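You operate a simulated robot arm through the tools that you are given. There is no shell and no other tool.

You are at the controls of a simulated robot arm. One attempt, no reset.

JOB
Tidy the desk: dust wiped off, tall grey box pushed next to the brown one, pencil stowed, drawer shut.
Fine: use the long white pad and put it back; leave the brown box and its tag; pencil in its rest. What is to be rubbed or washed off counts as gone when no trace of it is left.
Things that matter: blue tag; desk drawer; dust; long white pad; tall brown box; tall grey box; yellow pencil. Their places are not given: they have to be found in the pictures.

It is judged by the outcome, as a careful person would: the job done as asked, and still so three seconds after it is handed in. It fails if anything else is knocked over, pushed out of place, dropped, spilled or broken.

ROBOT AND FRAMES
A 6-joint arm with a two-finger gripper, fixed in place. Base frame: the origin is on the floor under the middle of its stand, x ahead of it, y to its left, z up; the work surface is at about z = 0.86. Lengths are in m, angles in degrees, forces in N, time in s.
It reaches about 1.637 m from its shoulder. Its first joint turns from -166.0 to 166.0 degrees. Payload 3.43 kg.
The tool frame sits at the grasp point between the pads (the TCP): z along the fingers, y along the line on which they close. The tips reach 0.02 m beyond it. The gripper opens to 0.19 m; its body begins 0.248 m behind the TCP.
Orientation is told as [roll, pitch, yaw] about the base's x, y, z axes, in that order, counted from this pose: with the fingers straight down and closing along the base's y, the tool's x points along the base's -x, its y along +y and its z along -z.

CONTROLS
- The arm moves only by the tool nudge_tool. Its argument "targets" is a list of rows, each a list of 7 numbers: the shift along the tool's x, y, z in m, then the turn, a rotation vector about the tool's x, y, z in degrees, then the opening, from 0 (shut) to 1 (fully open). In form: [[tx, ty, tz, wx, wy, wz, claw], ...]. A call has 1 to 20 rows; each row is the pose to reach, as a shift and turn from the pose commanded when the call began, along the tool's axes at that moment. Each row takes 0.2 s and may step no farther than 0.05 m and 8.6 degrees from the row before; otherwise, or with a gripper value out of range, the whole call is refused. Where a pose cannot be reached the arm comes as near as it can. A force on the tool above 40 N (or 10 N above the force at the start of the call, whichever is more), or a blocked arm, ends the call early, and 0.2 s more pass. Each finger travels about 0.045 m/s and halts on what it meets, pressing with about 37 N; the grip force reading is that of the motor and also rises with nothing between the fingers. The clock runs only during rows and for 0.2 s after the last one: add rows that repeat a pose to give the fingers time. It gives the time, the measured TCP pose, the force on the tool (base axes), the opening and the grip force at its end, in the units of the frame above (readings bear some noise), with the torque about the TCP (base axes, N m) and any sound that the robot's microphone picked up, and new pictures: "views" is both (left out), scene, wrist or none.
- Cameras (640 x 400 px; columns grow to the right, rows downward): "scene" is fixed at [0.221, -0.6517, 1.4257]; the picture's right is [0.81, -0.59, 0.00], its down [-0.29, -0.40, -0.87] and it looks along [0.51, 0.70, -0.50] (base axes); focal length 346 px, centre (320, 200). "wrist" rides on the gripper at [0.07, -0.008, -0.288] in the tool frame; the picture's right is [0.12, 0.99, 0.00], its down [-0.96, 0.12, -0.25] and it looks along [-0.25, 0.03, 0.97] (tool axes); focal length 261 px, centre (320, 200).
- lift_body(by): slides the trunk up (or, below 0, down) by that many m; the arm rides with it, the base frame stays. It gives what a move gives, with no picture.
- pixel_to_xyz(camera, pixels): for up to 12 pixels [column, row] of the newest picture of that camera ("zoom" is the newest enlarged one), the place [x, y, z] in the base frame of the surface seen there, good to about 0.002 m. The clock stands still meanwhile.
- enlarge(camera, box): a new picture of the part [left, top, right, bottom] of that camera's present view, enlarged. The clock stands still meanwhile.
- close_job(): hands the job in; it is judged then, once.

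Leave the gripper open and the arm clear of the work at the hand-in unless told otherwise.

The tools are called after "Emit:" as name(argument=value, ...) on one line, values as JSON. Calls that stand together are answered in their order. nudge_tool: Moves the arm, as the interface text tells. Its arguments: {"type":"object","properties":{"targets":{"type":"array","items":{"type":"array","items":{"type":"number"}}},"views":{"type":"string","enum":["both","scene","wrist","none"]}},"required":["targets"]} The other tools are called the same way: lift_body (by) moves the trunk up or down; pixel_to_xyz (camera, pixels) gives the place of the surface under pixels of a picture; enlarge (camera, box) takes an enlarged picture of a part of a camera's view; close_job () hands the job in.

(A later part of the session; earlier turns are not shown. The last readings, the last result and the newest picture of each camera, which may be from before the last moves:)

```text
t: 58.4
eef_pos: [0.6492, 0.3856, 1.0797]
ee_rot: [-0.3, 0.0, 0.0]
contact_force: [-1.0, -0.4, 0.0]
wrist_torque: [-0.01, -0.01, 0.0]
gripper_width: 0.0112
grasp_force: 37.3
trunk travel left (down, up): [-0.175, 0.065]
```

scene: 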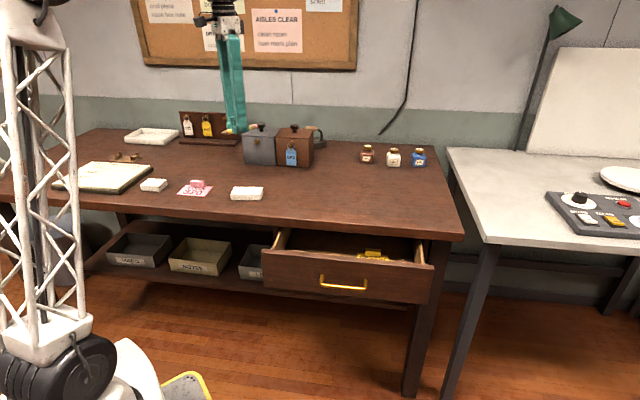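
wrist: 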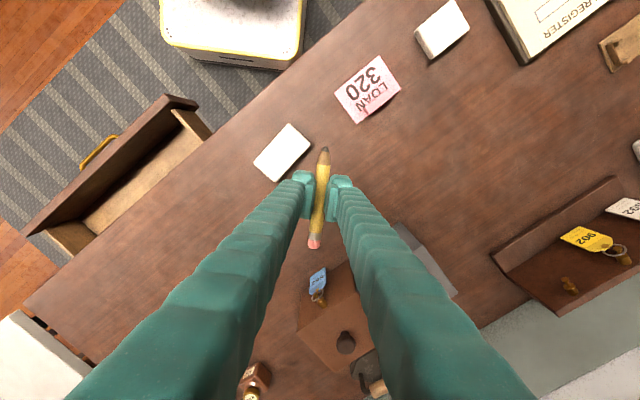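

Half-way; the pencil is still firm. Now the second half to a hover above the rest at (0.359, 0.887), turning to yaw −45.

Emit:
nudge_tool(targets=[[0.0223, 0.0385, 0, 0, 0, 3.5, 0], [0.0446, 0.0771, 0, 0, 0, 7, 0], [0.0669, 0.1156, 0, 0, 0, 10.5, 0], [0.0892, 0.1542, 0, 0, 0, 14, 0], [0.1115, 0.1927, 0, 0, 0, 17.5, 0], [0.1338, 0.2312, 0, 0, 0, 21, 0], [0.1562, 0.2698, 0, 0, 0, 24.5, 0], [0.1785, 0.3083, 0, 0, 0, 28, 0], [0.2008, 0.3468, 0, 0, 0, 31.5, 0], [0.2231, 0.3854, 0, 0, 0, 35, 0], [0.2454, 0.4239, 0, 0, 0, 38.5, 0], [0.2677, 0.4625, 0.01, 0, 0, 42, 0], [0.29, 0.501, 0.03, 0, 0, 45, 0], [0.29, 0.501, 0.05, 0, 0, 45, 0], [0.29, 0.501, 0.05, 0, 0, 45, 0]])

Emit:
enlarge(camera="wrist", box=[240, 100, 400, 260])

```text
t: 61.6
eef_pos: [0.3595, 0.8861, 1.028]
ee_rot: [-0.2, -0.1, -44.9]
contact_force: [0.8, -0.8, 0.2]
wrist_torque: [0.0, 0.01, -0.01]
gripper_width: 0.0
grasp_force: 34.6
trunk travel left (down, up): [-0.175, 0.065]
```

scene: 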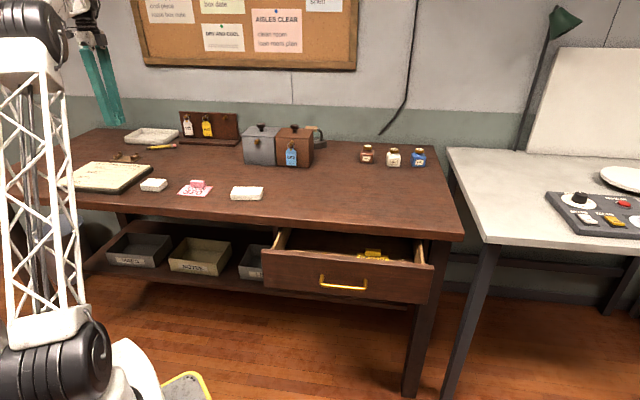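
wrist: 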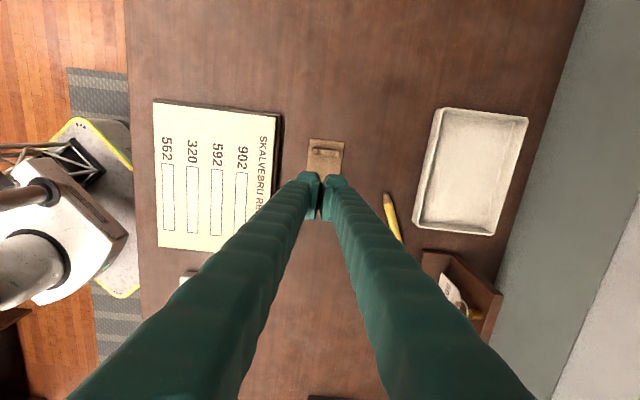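

```text
2.50 times, centred on (320, 180) of wrist
```

zoom: 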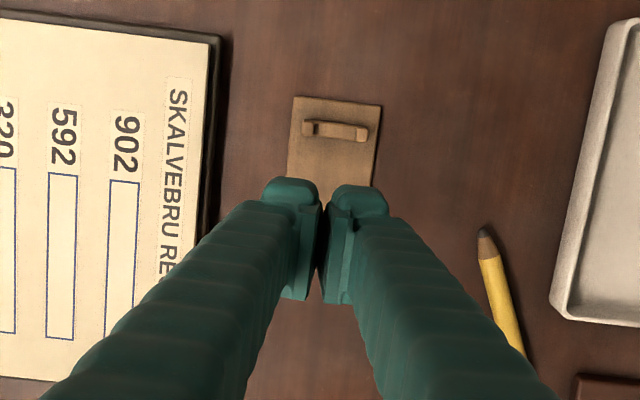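

The pencil slipped out on the way: the grip reads 0 and it now lies on the desk near scene (162,147), next to the white tray. I must have pinched it above its middle. I look closely at where it lies and whether anything else was touched.

Emit:
enlarge(camera="scene", box=[100, 115, 228, 195])

Emit:
enlarge(camera="wrist", box=[340, 100, 532, 320])

Emit:
pixel_to_xyz(camera="scene", pixels=[[149, 148], [155, 147], [162, 147], [170, 146], [176, 145], [150, 136], [135, 140], [178, 136]])

Emit:
pixel_to_xyz(camera="wrist", pixels=[[385, 194], [387, 202], [390, 212], [393, 222], [397, 234], [415, 228], [323, 150], [310, 140], [345, 143], [325, 155]])

```text
5.00 times, centred on (164, 155) of scene
```

zoom: 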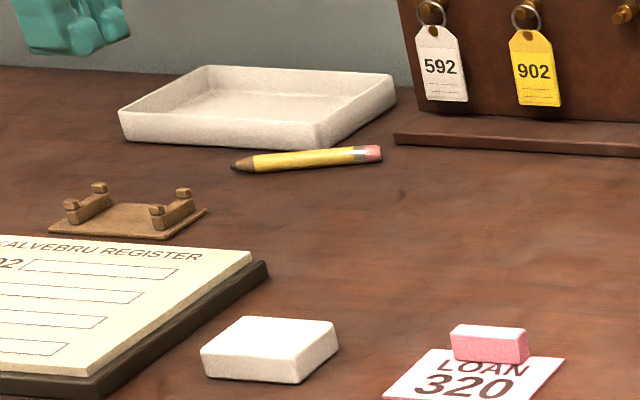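

```text
1.82 times, centred on (436, 210) of wrist
```

zoom: 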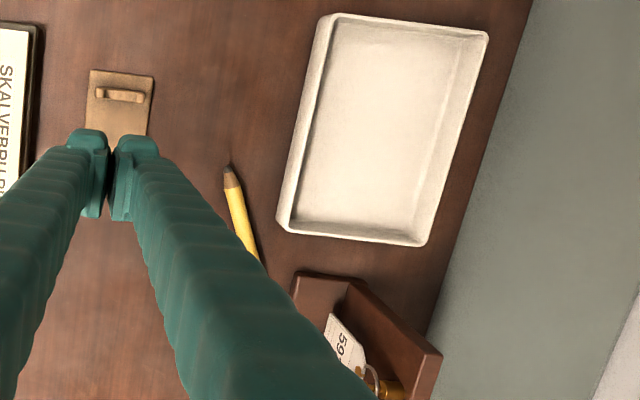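

```text
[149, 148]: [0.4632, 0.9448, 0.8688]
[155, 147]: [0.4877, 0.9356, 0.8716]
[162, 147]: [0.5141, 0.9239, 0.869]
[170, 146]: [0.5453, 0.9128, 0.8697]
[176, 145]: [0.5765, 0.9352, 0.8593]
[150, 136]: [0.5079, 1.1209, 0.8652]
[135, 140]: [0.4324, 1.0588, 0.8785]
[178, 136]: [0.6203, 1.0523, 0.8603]
```

```text
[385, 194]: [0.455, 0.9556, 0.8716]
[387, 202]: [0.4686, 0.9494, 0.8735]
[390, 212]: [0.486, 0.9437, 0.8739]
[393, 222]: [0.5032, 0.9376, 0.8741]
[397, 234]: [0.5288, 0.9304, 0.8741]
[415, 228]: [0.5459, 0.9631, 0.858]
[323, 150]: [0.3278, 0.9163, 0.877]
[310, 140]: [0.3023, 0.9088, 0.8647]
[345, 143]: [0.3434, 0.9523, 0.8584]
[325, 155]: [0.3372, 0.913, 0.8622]
```

Nothing else was disturbed. The pencil now runs from about (0.453, 0.955) to (0.569, 0.918), at about −17.5°. I check how close the tray corner and rack base are.

Emit:
pixel_to_xyz(camera="zoom", pixels=[[278, 222], [290, 232], [300, 237], [335, 238], [292, 290], [298, 275], [246, 232], [236, 200], [240, 232], [253, 232]])

Emit:
pixel_to_xyz(camera="scene", pixels=[[164, 143], [162, 141], [164, 138], [158, 144], [180, 143], [179, 140]])

```text
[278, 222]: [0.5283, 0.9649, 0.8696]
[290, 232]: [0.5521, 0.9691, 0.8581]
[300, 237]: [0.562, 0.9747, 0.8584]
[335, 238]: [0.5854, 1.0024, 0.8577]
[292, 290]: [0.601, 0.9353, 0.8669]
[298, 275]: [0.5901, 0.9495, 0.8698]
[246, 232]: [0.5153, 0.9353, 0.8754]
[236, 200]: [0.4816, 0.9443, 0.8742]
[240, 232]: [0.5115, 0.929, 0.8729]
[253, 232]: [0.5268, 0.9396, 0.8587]
```

```text
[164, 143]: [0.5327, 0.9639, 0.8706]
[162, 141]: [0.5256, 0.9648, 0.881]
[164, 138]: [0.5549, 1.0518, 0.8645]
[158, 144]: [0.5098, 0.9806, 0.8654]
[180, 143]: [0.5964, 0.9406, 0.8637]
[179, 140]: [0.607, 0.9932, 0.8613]
```

The tray's near corner is only about 3 cm from the pencil's axis, so a centre grasp there would touch the tray. Plan: grip it nearer its point with a small opening, lift it a centimetre, bring it to clear desk, release, then re-grasp at the centre and lower down. I hover over that point at TCP z 0.94 first to look.

Emit:
nudge_tool(targets=[[-0.0105, 0.0309, 0.0, 0, 0, -6.9, 0.07], [-0.0211, 0.0618, 0.0, 0, 0, -13.7, 0.14], [-0.0316, 0.0927, 0.0, 0, 0, -20.6, 0.16], [-0.0422, 0.1236, 0.0, 0, 0, -27.4, 0.16], [-0.0422, 0.1236, 0.045, 0, 0, -27.4, 0.16], [-0.0422, 0.1236, 0.075, 0, 0, -27.4, 0.16], [-0.0422, 0.1236, 0.088, 0, 0, -27.4, 0.16], [-0.0422, 0.1236, 0.088, 0, 0, -27.4, 0.16]])

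Emit:
enlarge(camera="wrist", box=[256, 120, 416, 280])

```text
t: 63.4
eef_pos: [0.4799, 0.9429, 0.9398]
ee_rot: [-0.2, 0.0, -17.6]
contact_force: [-0.4, 0.0, -0.1]
wrist_torque: [0.03, -0.01, -0.01]
gripper_width: 0.0306
grasp_force: 0.1
trunk travel left (down, up): [-0.175, 0.065]
```

scene: 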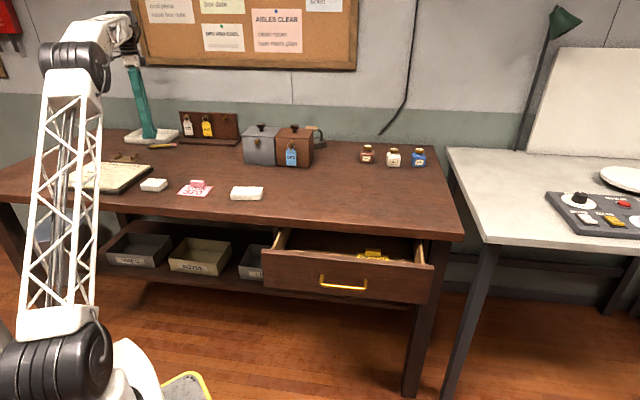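
wrist: 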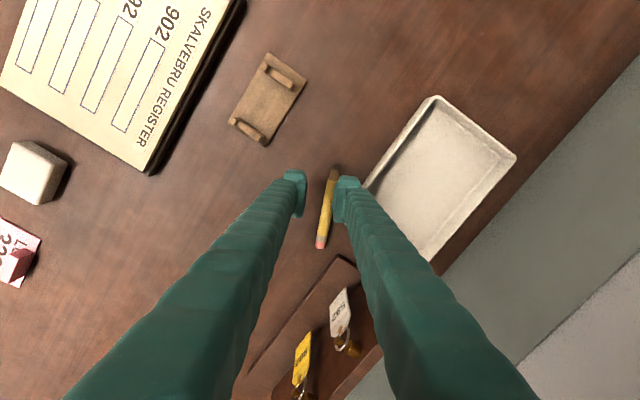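

```text
2.50 times, centred on (336, 200) of wrist
```

zoom: 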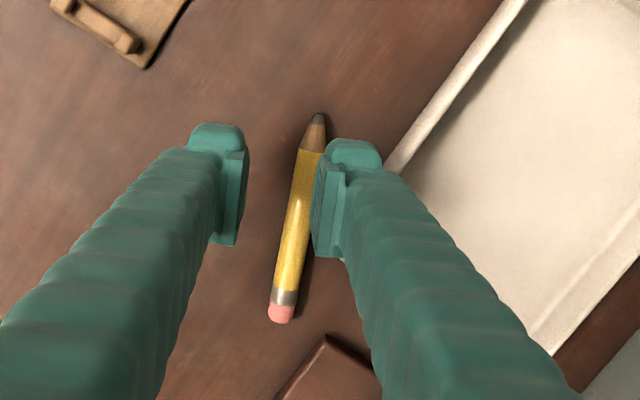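

From here the pencil looks off-centre toward the right finger. I measure it directly in this zoom, with the tray edge.

Emit:
pixel_to_xyz(camera="zoom", pixels=[[319, 119], [311, 150], [303, 180], [296, 215], [289, 250], [284, 290], [281, 312], [400, 160], [345, 262], [390, 170], [440, 95]])

Emit:
enlarge(camera="scene", box=[110, 115, 206, 175])

```text
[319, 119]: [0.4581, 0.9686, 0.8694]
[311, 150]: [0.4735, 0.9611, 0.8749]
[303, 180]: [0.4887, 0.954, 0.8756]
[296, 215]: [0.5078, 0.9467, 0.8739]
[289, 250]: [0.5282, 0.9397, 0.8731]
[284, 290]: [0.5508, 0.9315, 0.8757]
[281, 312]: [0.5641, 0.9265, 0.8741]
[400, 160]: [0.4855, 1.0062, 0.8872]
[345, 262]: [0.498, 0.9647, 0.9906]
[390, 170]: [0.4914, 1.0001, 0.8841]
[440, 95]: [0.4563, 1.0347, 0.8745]
```

```text
6.67 times, centred on (158, 145) of scene
```

zoom: 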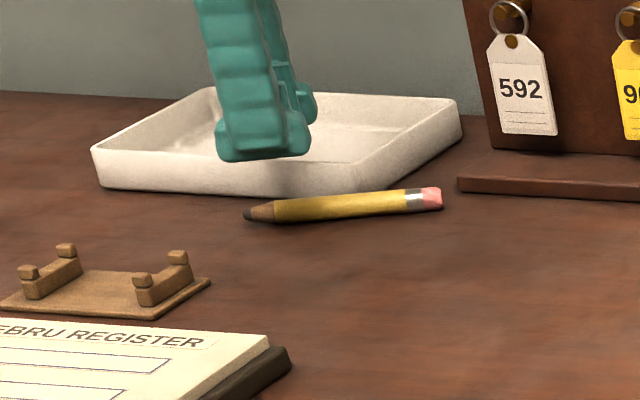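

The pencil has shifted by about 1 cm toward the tray since the last look; it may still be rolling slowly. I hold still for a second and measure again.

Emit:
nudge_tool(targets=[[0, 0, 0, 0, 0, 0, 0.16], [0, 0, 0, 0, 0, 0, 0.16], [0, 0, 0, 0, 0, 0, 0.16], [0, 0, 0, 0, 0, 0, 0.16], [0, 0, 0, 0, 0, 0, 0.16]], views="wrist")

Emit:
enlarge(camera="wrist", box=[256, 120, 416, 280])

Emit:
pixel_to_xyz(camera="zoom", pixels=[[319, 119], [311, 150], [303, 180], [296, 215], [289, 250], [284, 290], [281, 312], [400, 160], [390, 170]])

```text
t: 64.6
eef_pos: [0.4801, 0.943, 0.9409]
ee_rot: [-0.2, 0.0, -17.6]
contact_force: [-0.2, -0.2, -0.1]
wrist_torque: [-0.01, 0.01, -0.02]
gripper_width: 0.0303
grasp_force: 0.1
trunk travel left (down, up): [-0.175, 0.065]
```

wrist: 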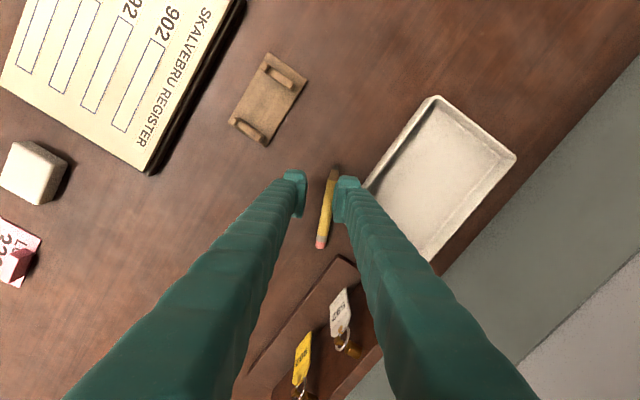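

```text
2.50 times, centred on (336, 200) of wrist
```

zoom: 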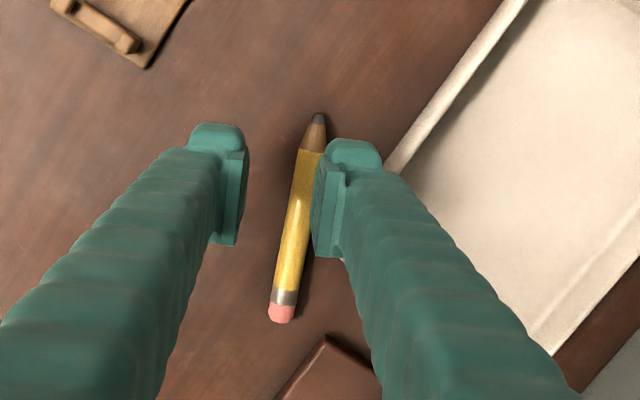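

```text
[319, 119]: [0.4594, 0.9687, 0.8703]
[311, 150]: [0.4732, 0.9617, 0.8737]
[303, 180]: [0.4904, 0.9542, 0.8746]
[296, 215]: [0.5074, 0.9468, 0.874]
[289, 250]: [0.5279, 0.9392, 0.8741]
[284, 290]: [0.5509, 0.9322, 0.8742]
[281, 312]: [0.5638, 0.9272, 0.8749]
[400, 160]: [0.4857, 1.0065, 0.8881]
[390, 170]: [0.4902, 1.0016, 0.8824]
```

The pencil is at rest now: centre (0.513, 0.9475), axis −20.9°, only about 12 mm from the tray's corner. The fingertips are too thick to straddle it there. As it rolls, I'll set the closed fingertips lightly on its top and roll it toward the front, away from the tray. First I close the gripper and align above it, still high.

Emit:
nudge_tool(targets=[[0.005, 0.006, 0, 0, 0, 1.7, 0.08], [0.0098, 0.0115, 0, 0, 0, 3.3, 0], [0.0098, 0.0115, 0, 0, 0, 3.3, 0], [0.0098, 0.0115, 0.02, 0, 0, 3.3, 0], [0.0098, 0.0115, 0.033, 0, 0, 3.3, 0], [0.0098, 0.0115, 0.038, 0, 0, 3.3, 0], [0.0098, 0.0115, 0.038, 0, 0, 3.3, 0]])

Emit:
enlarge(camera="wrist", box=[256, 120, 416, 280])

Emit:
enlarge(camera="scene", box=[110, 115, 206, 175])

```text
t: 66.2
eef_pos: [0.473, 0.9574, 0.9013]
ee_rot: [-0.2, 0.0, -20.9]
contact_force: [-0.2, 0.9, -0.2]
wrist_torque: [0.02, -0.02, -0.04]
gripper_width: 0.0
grasp_force: 34.5
trunk travel left (down, up): [-0.175, 0.065]
```

scene: 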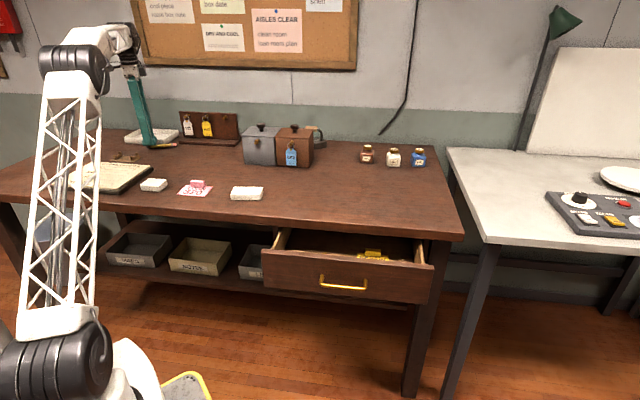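
wrist: 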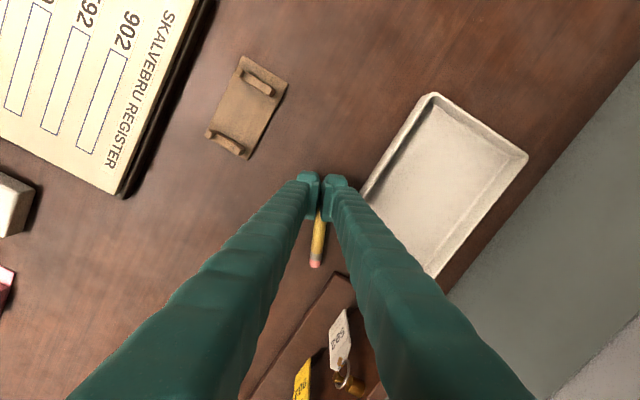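

```text
2.50 times, centred on (336, 200) of wrist
```

zoom: 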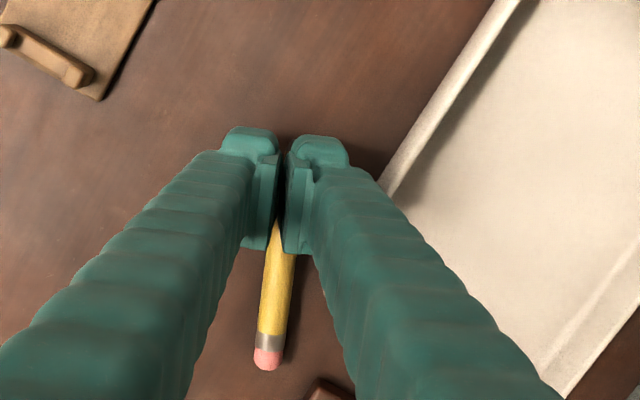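

```text
6.67 times, centred on (158, 145) of scene
```

zoom: 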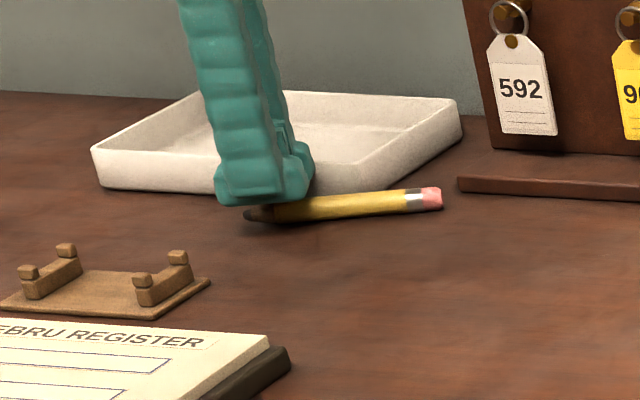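

The closed tips are over the front half of the pencil, its axis about 3 mm behind the seam, clear of the tray. I creep down and feel for contact.

Emit:
nudge_tool(targets=[[0, 0, 0.003, 0, 0, 0, 0], [0, 0, 0.005, 0, 0, 0, 0], [0, 0, 0.005, 0, 0, 0, 0]], views="none")

```text
t: 67.0
eef_pos: [0.4732, 0.9566, 0.8976]
ee_rot: [-0.1, 0.0, -20.9]
contact_force: [0.2, 0.3, 0.4]
wrist_torque: [0.02, 0.03, 0.0]
gripper_width: 0.0001
grasp_force: 34.6
trunk travel left (down, up): [-0.175, 0.065]
```

No contact yet. Down by 1 mm more.

Emit:
nudge_tool(targets=[[0, 0, 0.0005, 0, 0, 0, 0], [0, 0, 0.001, 0, 0, 0, 0]], views="none")

```text
t: 67.6
eef_pos: [0.4722, 0.9572, 0.8954]
ee_rot: [-0.3, 0.0, -20.9]
contact_force: [0.0, -0.1, 0.4]
wrist_torque: [-0.01, -0.04, 0.0]
gripper_width: 0.0001
grasp_force: 34.4
trunk travel left (down, up): [-0.175, 0.065]
```

Emit:
nudge_tool(targets=[[0, 0, 0.0005, 0, 0, 0, 0], [0, 0, 0.001, 0, 0, 0, 0]], views="none")

```text
t: 68.2
eef_pos: [0.473, 0.9574, 0.8948]
ee_rot: [-0.2, 0.0, -20.9]
contact_force: [-0.4, -0.6, 0.0]
wrist_torque: [-0.02, -0.01, 0.01]
gripper_width: 0.0
grasp_force: 34.1
trunk travel left (down, up): [-0.175, 0.065]
```

Still nothing at 0.8948. Another 1 mm.

Emit:
nudge_tool(targets=[[0, 0, 0.0005, 0, 0, 0, 0], [0, 0, 0.001, 0, 0, 0, 0]], views="none")

```text
t: 68.8
eef_pos: [0.4733, 0.9571, 0.8956]
ee_rot: [-0.1, 0.0, -20.9]
contact_force: [0.0, 0.1, 5.0]
wrist_torque: [0.03, -0.02, 0.03]
gripper_width: 0.0
grasp_force: 34.3
trunk travel left (down, up): [-0.175, 0.065]
```

Contact at 5 N on the pencil's top. Now I roll it slowly toward the front: 3.6 cm of tool travel (about 1.8 cm of pencil travel), then hold.

Emit:
nudge_tool(targets=[[0, -0.003, 0, 0, 0, 0, 0], [0, -0.008, 0, 0, 0, 0, 0], [0, -0.013, 0, 0, 0, 0, 0], [0, -0.018, 0, 0, 0, 0, 0], [0, -0.023, 0, 0, 0, 0, 0], [0, -0.028, 0, 0, 0, 0, 0], [0, -0.032, 0, 0, 0, 0, 0], [0, -0.034, 0, 0, 0, 0, 0], [0, -0.034, 0, 0, 0, 0, 0]])

Emit:
enlarge(camera="scene", box=[110, 115, 206, 175])

Emit:
enlarge(camera="wrist", box=[256, 120, 416, 280])

```text
t: 70.8
eef_pos: [0.4607, 0.9252, 0.894]
ee_rot: [-0.1, 0.0, -21.0]
contact_force: [-0.3, -0.2, 0.2]
wrist_torque: [0.01, -0.02, 0.02]
gripper_width: 0.0
grasp_force: 34.6
trunk travel left (down, up): [-0.175, 0.065]
```

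scene: 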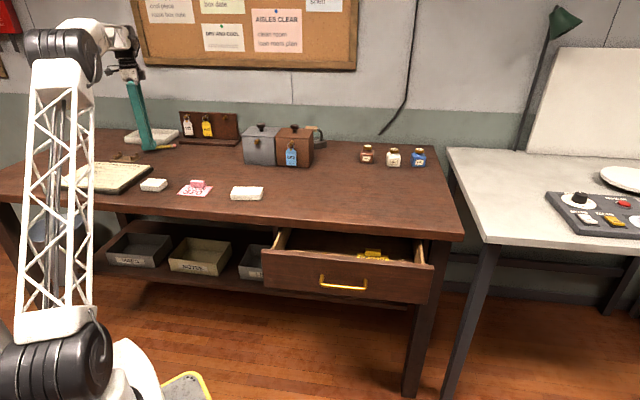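
wrist: 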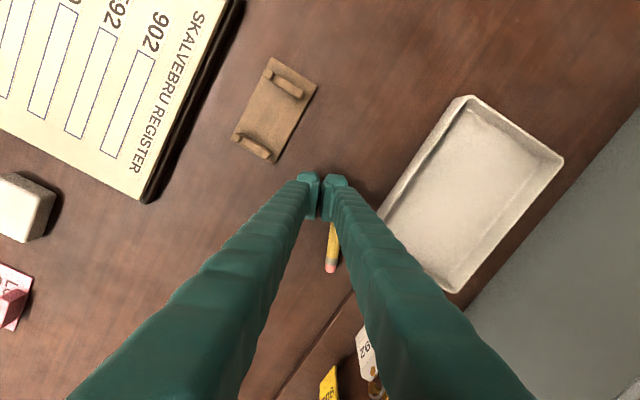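

```text
6.67 times, centred on (158, 145) of scene
```

zoom: 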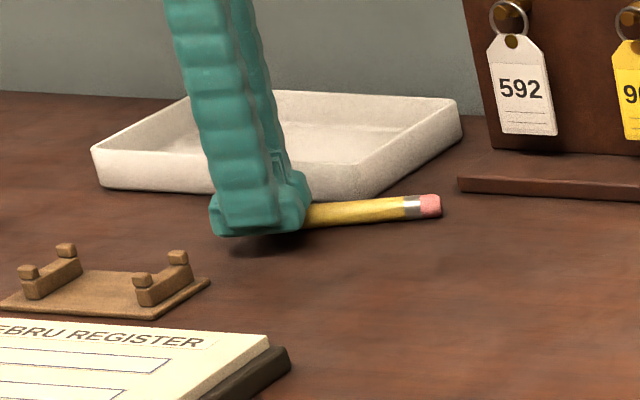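

```text
2.50 times, centred on (336, 200) of wrist
```

zoom: 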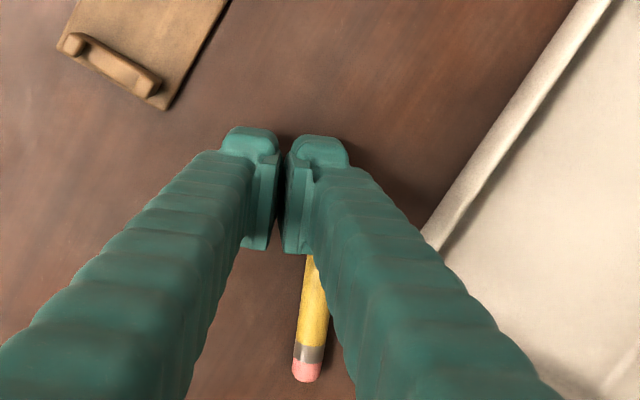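

It rolled forward as hoped; contact is now lost. I measure the pencil again.

Emit:
pixel_to_xyz(camera="zoom", pixels=[[307, 372], [309, 352], [311, 320], [313, 290], [314, 265]])

Emit:
pixel_to_xyz(camera="scene", pixels=[[159, 147], [165, 146], [171, 146], [175, 146]])

```text
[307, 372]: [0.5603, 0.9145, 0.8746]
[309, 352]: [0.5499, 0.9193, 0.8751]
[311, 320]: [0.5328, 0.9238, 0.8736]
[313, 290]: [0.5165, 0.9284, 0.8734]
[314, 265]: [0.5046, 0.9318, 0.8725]
```

```text
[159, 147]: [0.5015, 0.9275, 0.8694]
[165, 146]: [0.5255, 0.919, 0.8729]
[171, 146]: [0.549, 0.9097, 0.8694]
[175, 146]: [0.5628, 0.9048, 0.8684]
```

The pencil moved about 1.6 cm toward the front; the tray corner is now 3.7 cm from its axis. One more roll gives comfortable room. I lift 6 mm, reposition over its middle with the axis just behind the seam, and lower again.

Emit:
nudge_tool(targets=[[0, 0, -0.006, 0, 0, 0, 0], [-0.015, 0.008, -0.007, 0, 0, -1.8, 0], [-0.03, 0.0145, -0.007, 0, 0, -3.6, 0], [-0.03, 0.0145, -0.003, 0, 0, -3.6, 0], [-0.03, 0.0145, -0.001, 0, 0, -3.6, 0], [-0.03, 0.0145, -0.0003, 0, 0, -3.6, 0], [-0.03, 0.0145, -0.0003, 0, 0, -3.6, 0]])

Emit:
enlarge(camera="wrist", box=[256, 120, 416, 280])

```text
t: 72.4
eef_pos: [0.4941, 0.9281, 0.8949]
ee_rot: [-0.3, 0.1, -17.3]
contact_force: [-1.4, 0.5, 5.4]
wrist_torque: [0.07, -0.03, -0.02]
gripper_width: 0.0001
grasp_force: 34.4
trunk travel left (down, up): [-0.175, 0.065]
```

scene: 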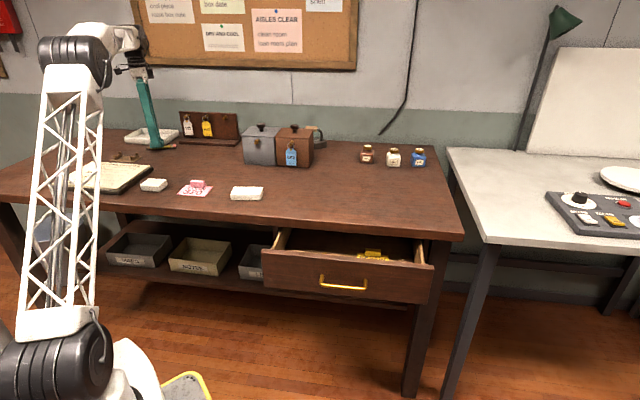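
wrist: 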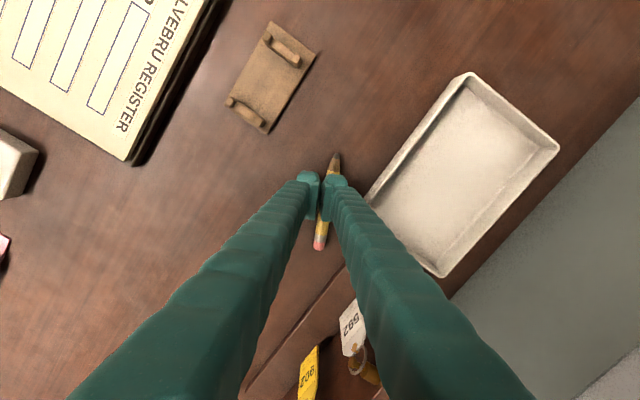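

```text
2.50 times, centred on (336, 200) of wrist
```

zoom: 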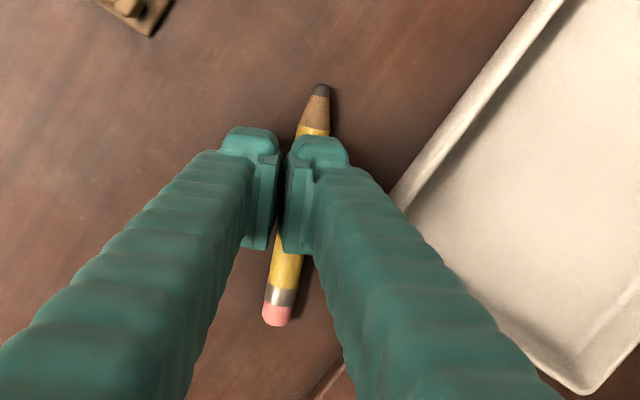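

Contact 5.4 N, the pencil passes under the middle of the tips. I roll it another 3.8 cm of tool travel toward the front.

Emit:
nudge_tool(targets=[[0, -0.003, 0, 0, 0, 0, 0], [0, -0.008, 0, 0, 0, 0, 0], [0, -0.013, 0, 0, 0, 0, 0], [0, -0.018, 0, 0, 0, 0, 0], [0, -0.023, 0, 0, 0, 0, 0], [0, -0.028, 0, 0, 0, 0, 0], [0, -0.033, 0, 0, 0, 0, 0], [0, -0.036, 0, 0, 0, 0, 0], [0, -0.038, 0, 0, 0, 0, 0], [0, -0.038, 0, 0, 0, 0, 0]])

Emit:
enlarge(camera="wrist", box=[256, 120, 416, 280])

```text
t: 74.6
eef_pos: [0.484, 0.8915, 0.8951]
ee_rot: [-0.3, -0.1, -17.3]
contact_force: [0.0, 0.6, 1.4]
wrist_torque: [-0.05, -0.02, -0.02]
gripper_width: 0.0
grasp_force: 34.3
trunk travel left (down, up): [-0.175, 0.065]
```

scene: 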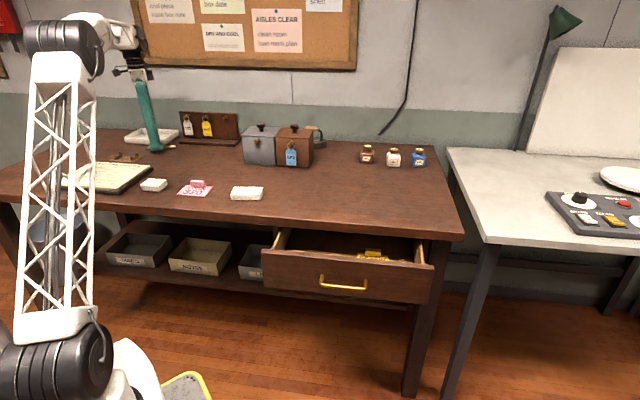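
wrist: 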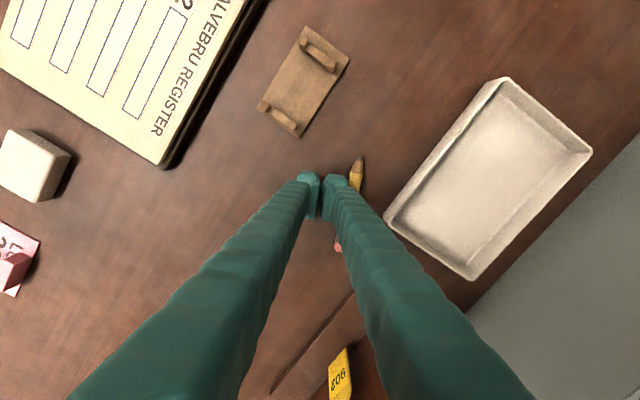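

```text
2.50 times, centred on (336, 200) of wrist
```

zoom: 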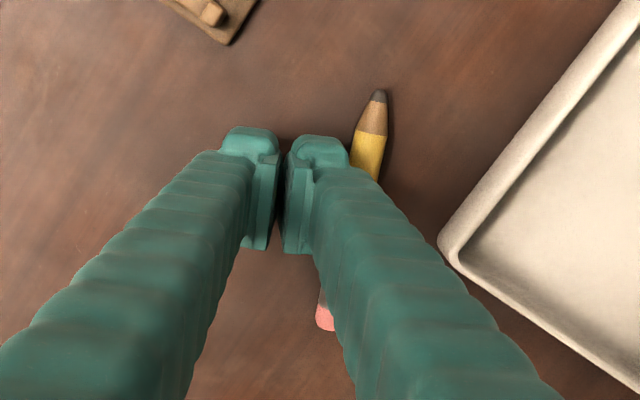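

The pencil now lies well clear of the tray. I lift straight up gently and measure where it rests.

Emit:
nudge_tool(targets=[[0, 0, -0.001, 0, 0, 0, 0], [0, 0, -0.004, 0, 0, 0, 0], [0, 0, -0.012, 0, 0, 0, 0.05], [0, 0.005, -0.03, 0, 0, 0, 0.1], [0, 0.012, -0.05, 0, 0, 2, 0.15], [0, 0.02, -0.06, 0, 0, 5, 0.2], [0, 0.02, -0.06, 0, 0, 5, 0.25], [0, 0.02, -0.06, 0, 0, 5, 0.25]])

Emit:
enlarge(camera="wrist", box=[256, 120, 416, 280])

Emit:
enlarge(camera="scene", box=[110, 115, 206, 175])

```text
t: 76.4
eef_pos: [0.4899, 0.9098, 0.9545]
ee_rot: [0.0, 0.0, -22.3]
contact_force: [-1.0, -0.6, -0.3]
wrist_torque: [-0.04, 0.02, 0.01]
gripper_width: 0.0475
grasp_force: 0.0
trunk travel left (down, up): [-0.175, 0.065]
```

scene: 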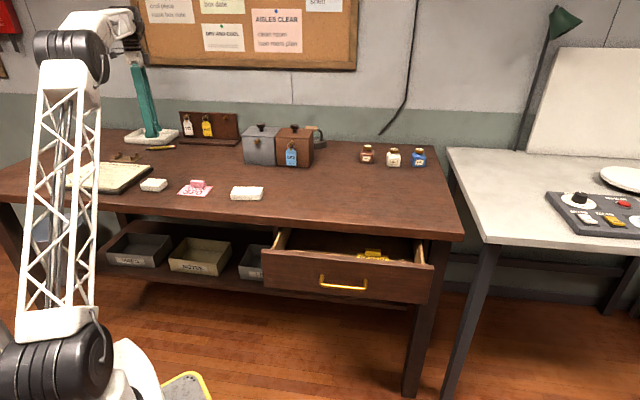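
wrist: 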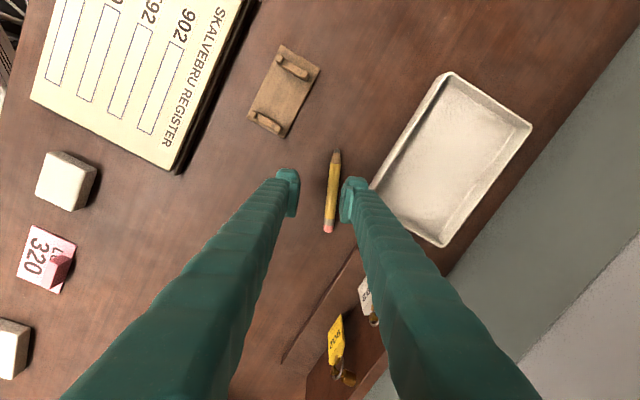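

```text
2.50 times, centred on (336, 200) of wrist
```

zoom: 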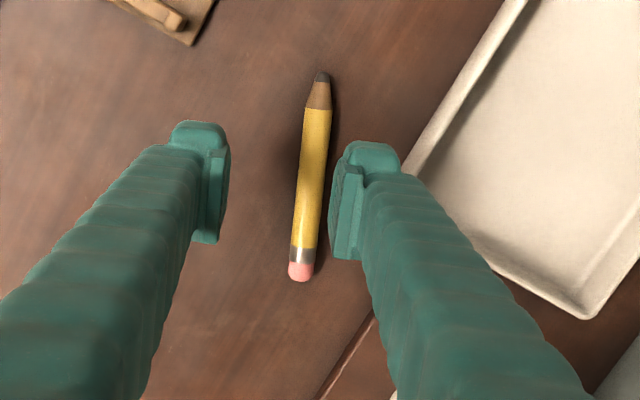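

```text
6.67 times, centred on (158, 145) of scene
```

zoom: 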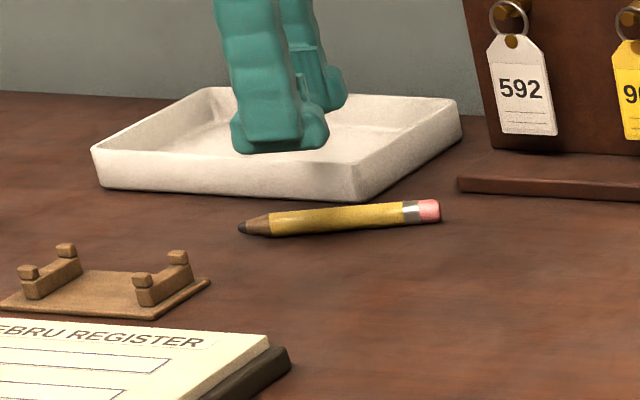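

It lies free and still. I read its axis points and the tray edge.

Emit:
pixel_to_xyz(camera="wrist", pixels=[[336.8, 151.2], [334.8, 168], [332.8, 188], [330.4, 208], [328, 230], [375, 180], [366, 194]])

Emit:
pixel_to_xyz(camera="scene", pixels=[[146.5, 149], [152, 148], [160, 147.3], [168, 146.8], [174, 146.4]])

```text
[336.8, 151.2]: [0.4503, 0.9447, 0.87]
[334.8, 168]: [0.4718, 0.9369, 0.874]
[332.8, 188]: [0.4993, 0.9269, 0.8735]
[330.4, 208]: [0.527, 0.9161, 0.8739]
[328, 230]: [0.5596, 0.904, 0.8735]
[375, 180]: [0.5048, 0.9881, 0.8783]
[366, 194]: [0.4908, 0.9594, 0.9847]
```

```text
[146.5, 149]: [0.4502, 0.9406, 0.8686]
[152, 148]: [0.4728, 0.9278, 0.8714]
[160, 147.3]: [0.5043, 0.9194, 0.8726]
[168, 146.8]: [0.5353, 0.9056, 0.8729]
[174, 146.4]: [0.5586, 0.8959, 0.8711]
```

Axis −20.5°, centre (0.5065, 0.924); the tray corner is 4.5 cm away, still a bit tight for a centre grasp. One more roll makes it safe. I close the fingers, align over the centre and lower to the same light contact.

Emit:
nudge_tool(targets=[[-0.0052, 0.0151, 0, 0, 0, -1.8, 0.12], [-0.0052, 0.0151, 0, 0, 0, -1.8, 0], [-0.0052, 0.0151, 0, 0, 0, -1.8, 0], [-0.0052, 0.0151, 0.03, 0, 0, -1.8, 0], [-0.0052, 0.0151, 0.05, 0, 0, -1.8, 0], [-0.0052, 0.0151, 0.057, 0, 0, -1.8, 0], [-0.0052, 0.0151, 0.0592, 0, 0, -1.8, 0], [-0.0052, 0.0151, 0.06, 0, 0, -1.8, 0], [-0.0052, 0.0151, 0.06, 0, 0, -1.8, 0]])

Emit:
enlarge(camera="wrist", box=[256, 120, 416, 280])

```text
t: 78.4
eef_pos: [0.5, 0.9225, 0.8943]
ee_rot: [-0.3, 0.2, -20.4]
contact_force: [0.6, -0.4, -0.3]
wrist_torque: [-0.01, -0.01, 0.01]
gripper_width: 0.0002
grasp_force: 34.0
trunk travel left (down, up): [-0.175, 0.065]
```

scene: 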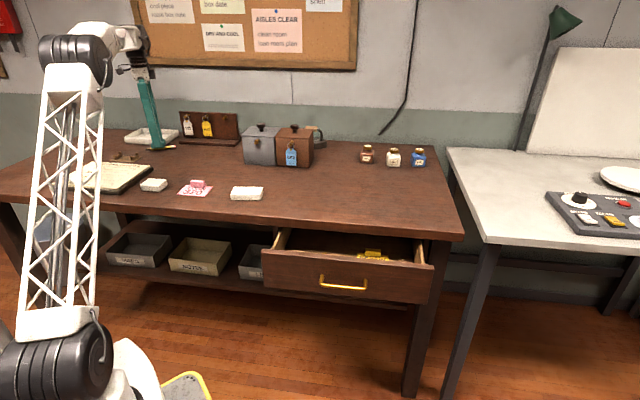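
wrist: 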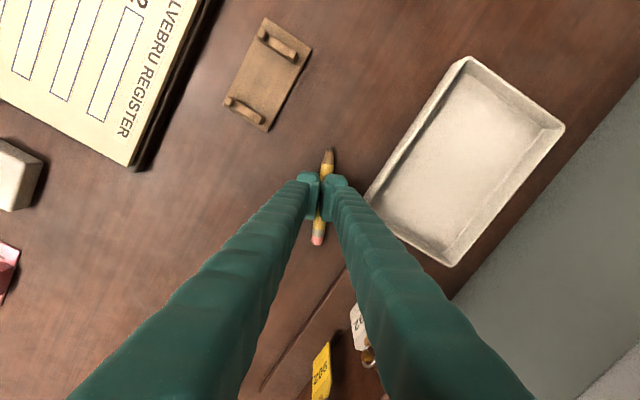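

```text
2.50 times, centred on (336, 200) of wrist
```

zoom: 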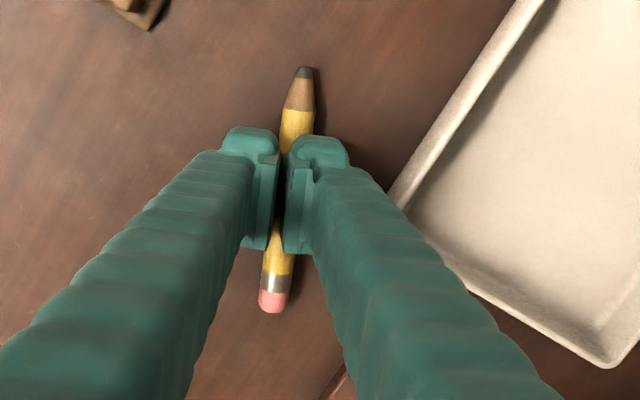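

Aligned, no contact yet. I creep down half a millimetre at a time.

Emit:
nudge_tool(targets=[[0, 0, 0.0003, 0, 0, 0, 0], [0, 0, 0.0006, 0, 0, 0, 0]], views="none")

```text
t: 79.0
eef_pos: [0.4987, 0.922, 0.8942]
ee_rot: [-0.2, -0.1, -20.5]
contact_force: [0.1, 0.3, 0.6]
wrist_torque: [0.02, 0.01, 0.01]
gripper_width: 0.0001
grasp_force: 34.0
trunk travel left (down, up): [-0.175, 0.065]
```

Emit:
nudge_tool(targets=[[0, 0, 0.0004, 0, 0, 0, 0], [0, 0, 0.0007, 0, 0, 0, 0]], views="none")

```text
t: 79.6
eef_pos: [0.4986, 0.924, 0.8934]
ee_rot: [-0.3, 0.0, -20.5]
contact_force: [-0.5, 0.3, 2.1]
wrist_torque: [0.02, 0.01, 0.03]
gripper_width: 0.0001
grasp_force: 34.2
trunk travel left (down, up): [-0.175, 0.065]
```

Contact at about 2 N. I add 0.3 mm and roll 4 cm of tool travel toward the front.

Emit:
nudge_tool(targets=[[0, -0.001, 0.0003, 0, 0, 0, 0], [0, -0.004, 0.0003, 0, 0, 0, 0], [0, -0.009, 0.0003, 0, 0, 0, 0], [0, -0.014, 0.0003, 0, 0, 0, 0], [0, -0.019, 0.0003, 0, 0, 0, 0], [0, -0.024, 0.0003, 0, 0, 0, 0], [0, -0.029, 0.0003, 0, 0, 0, 0], [0, -0.034, 0.0003, 0, 0, 0, 0], [0, -0.038, 0.0003, 0, 0, 0, 0], [0, -0.04, 0.0003, 0, 0, 0, 0], [0, -0.04, 0.0003, 0, 0, 0, 0]])

Emit:
enlarge(camera="wrist", box=[256, 120, 416, 280])

```text
t: 82.0
eef_pos: [0.4852, 0.8852, 0.8923]
ee_rot: [-0.2, -0.1, -20.6]
contact_force: [-1.1, 0.0, 0.2]
wrist_torque: [0.0, 0.01, -0.02]
gripper_width: 0.0
grasp_force: 34.2
trunk travel left (down, up): [-0.175, 0.065]
```

scene: 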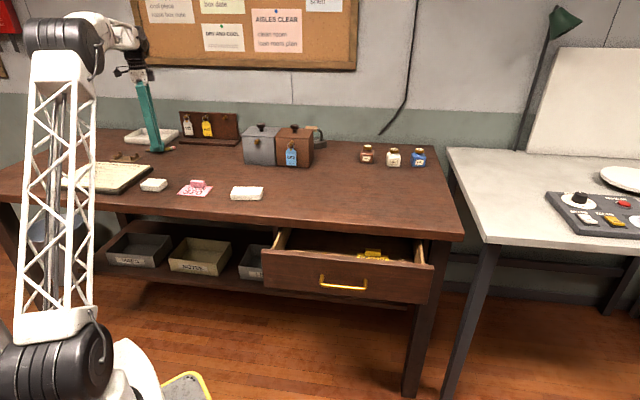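
wrist: 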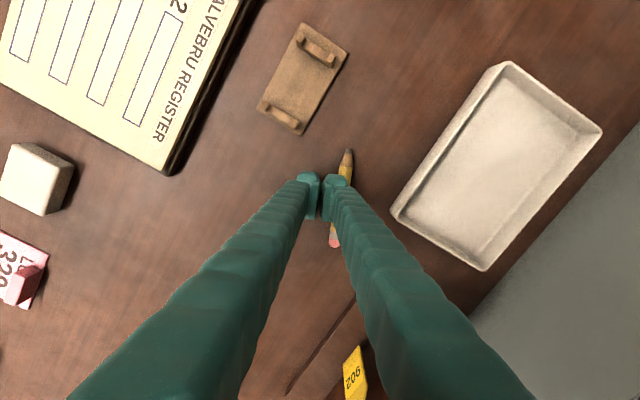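

```text
2.50 times, centred on (336, 200) of wrist
```

zoom: 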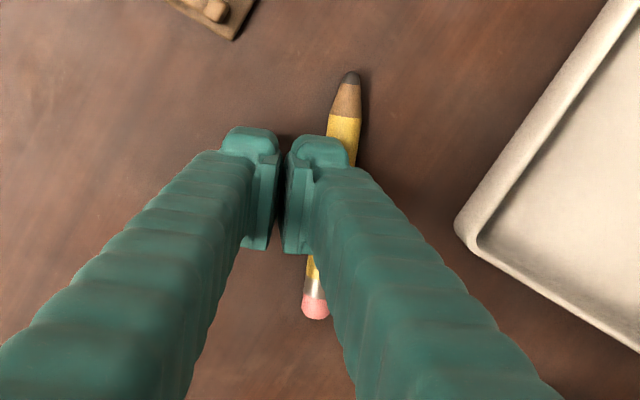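

Clear of the tray by a good margin now. I lift gently, open a little, and shift over the pencil to measure it.

Emit:
nudge_tool(targets=[[0, 0, -0.001, 0, 0, 0, 0], [0, 0, -0.004, 0, 0, 0, 0], [0, 0, -0.012, 0, 0, 0, 0], [0, 0.008, -0.03, 0, 0, 0, 0.1], [0, 0.016, -0.045, 0, 0, 1.4, 0.2], [0, 0.019, -0.045, 0, 0, 1.4, 0.3], [0, 0.019, -0.045, 0, 0, 1.4, 0.3], [0, 0.019, -0.045, 0, 0, 1.4, 0.3]])

Emit:
enlarge(camera="wrist", box=[256, 120, 416, 280])

```text
t: 83.8
eef_pos: [0.4931, 0.9031, 0.9375]
ee_rot: [-0.2, 0.0, -21.9]
contact_force: [0.3, 0.2, 0.4]
wrist_torque: [0.03, -0.03, 0.06]
gripper_width: 0.057
grasp_force: 0.1
trunk travel left (down, up): [-0.175, 0.065]
```

scene: 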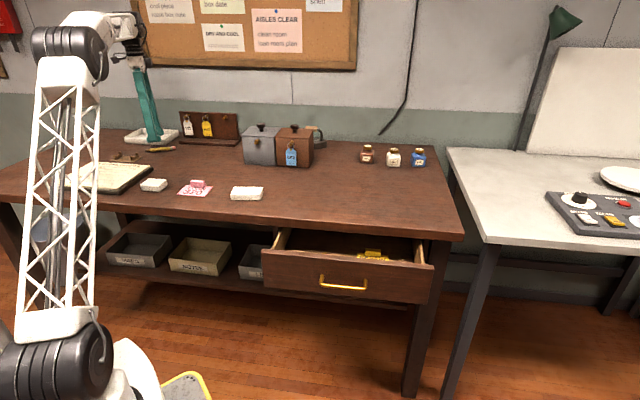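
wrist: 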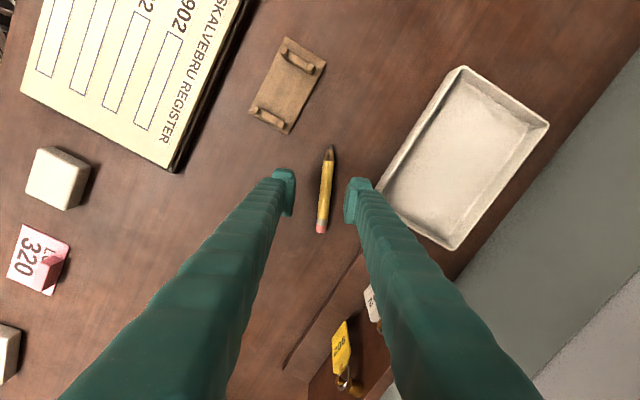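

```text
2.50 times, centred on (336, 200) of wrist
```

zoom: 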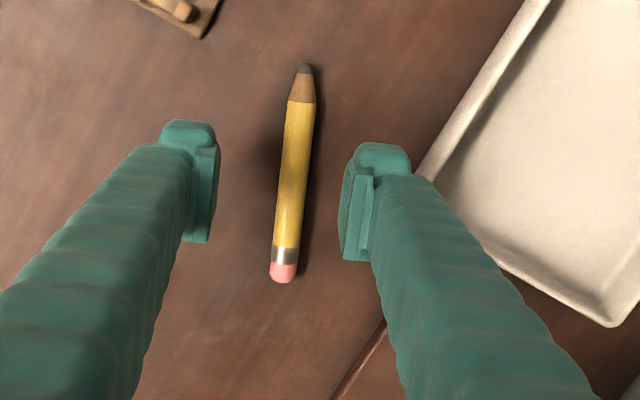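

Now well centred and aligned. I read the pencil's axis.

Emit:
pixel_to_xyz(camera="zoom", pixels=[[305, 70], [301, 110], [296, 150], [291, 200], [286, 245], [283, 275], [440, 165], [430, 175]])

```text
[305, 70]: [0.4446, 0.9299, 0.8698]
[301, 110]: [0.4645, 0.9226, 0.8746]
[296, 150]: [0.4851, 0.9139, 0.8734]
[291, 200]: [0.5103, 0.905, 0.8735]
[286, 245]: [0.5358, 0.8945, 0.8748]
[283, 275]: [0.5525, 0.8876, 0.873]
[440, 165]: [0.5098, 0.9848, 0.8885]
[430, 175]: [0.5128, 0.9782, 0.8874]
```

Centre (0.500, 0.908), axis −21.7°, tray 6 cm away. I shift onto the centre and descend with 5.7 cm opening until the tips are about 2 mm above the desk.

Emit:
nudge_tool(targets=[[-0.004, 0.0038, 0, 0, 0, 0, 0.3], [-0.0078, 0.0076, 0.005, 0, 0, 0, 0.27], [-0.0078, 0.0076, 0.025, 0, 0, 0, 0.25], [-0.0078, 0.0076, 0.042, 0, 0, 0, 0.25], [-0.0078, 0.0076, 0.053, 0, 0, 0, 0.25], [-0.0078, 0.0076, 0.057, 0, 0, 0, 0.25], [-0.0078, 0.0076, 0.0573, 0, 0, 0, 0.25]])

Emit:
enlarge(camera="wrist", box=[256, 120, 416, 280])

Emit:
enlarge(camera="scene", box=[110, 115, 206, 175])

```text
t: 85.4
eef_pos: [0.5014, 0.9074, 0.8811]
ee_rot: [-0.2, 0.0, -21.9]
contact_force: [-0.1, 0.0, -0.1]
wrist_torque: [0.0, -0.02, -0.03]
gripper_width: 0.0478
grasp_force: 0.0
trunk travel left (down, up): [-0.175, 0.065]
```

scene: 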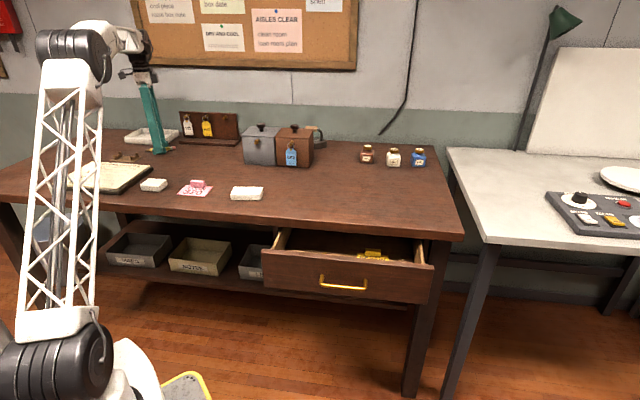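
wrist: 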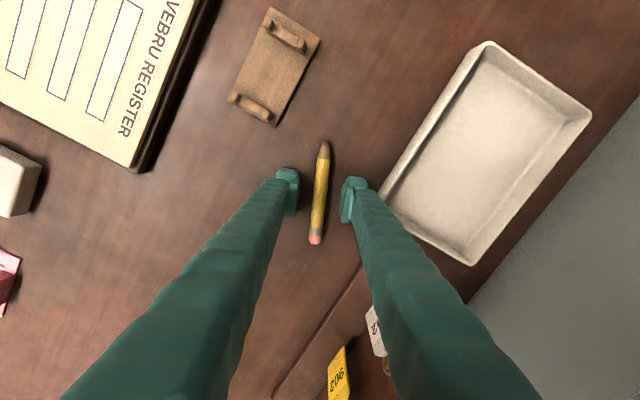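

```text
2.50 times, centred on (336, 200) of wrist
```

zoom: 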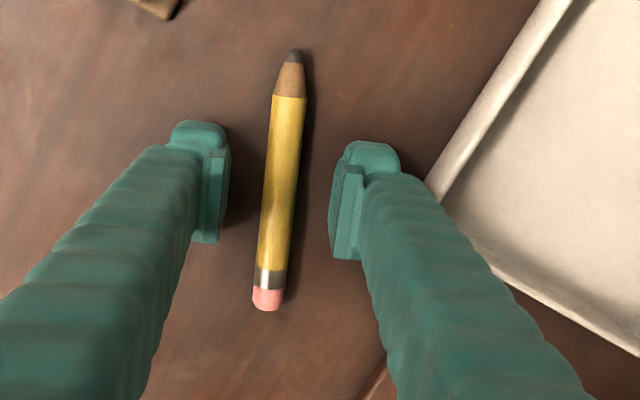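

```text
6.67 times, centred on (158, 145) of scene
```

zoom: 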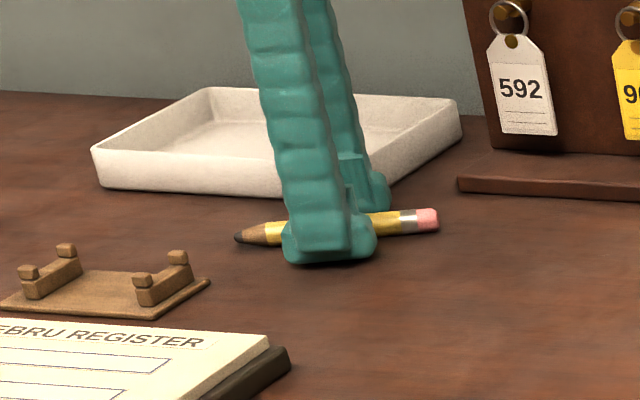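

Pencil centred between the pads. I creep down to touch the desk so the pads get below the pencil's middle.

Emit:
nudge_tool(targets=[[0, 0, 0.0008, 0, 0, 0, 0.25], [0, 0, 0.0014, 0, 0, 0, 0.25], [0, 0, 0.0014, 0, 0, 0, 0.25]], views="none")

```text
t: 86.2
eef_pos: [0.5016, 0.9067, 0.8801]
ee_rot: [-0.1, 0.0, -21.9]
contact_force: [-0.4, 2.6, 9.8]
wrist_torque: [0.36, -0.09, -0.02]
gripper_width: 0.0493
grasp_force: 1.4
trunk travel left (down, up): [-0.175, 0.065]
```

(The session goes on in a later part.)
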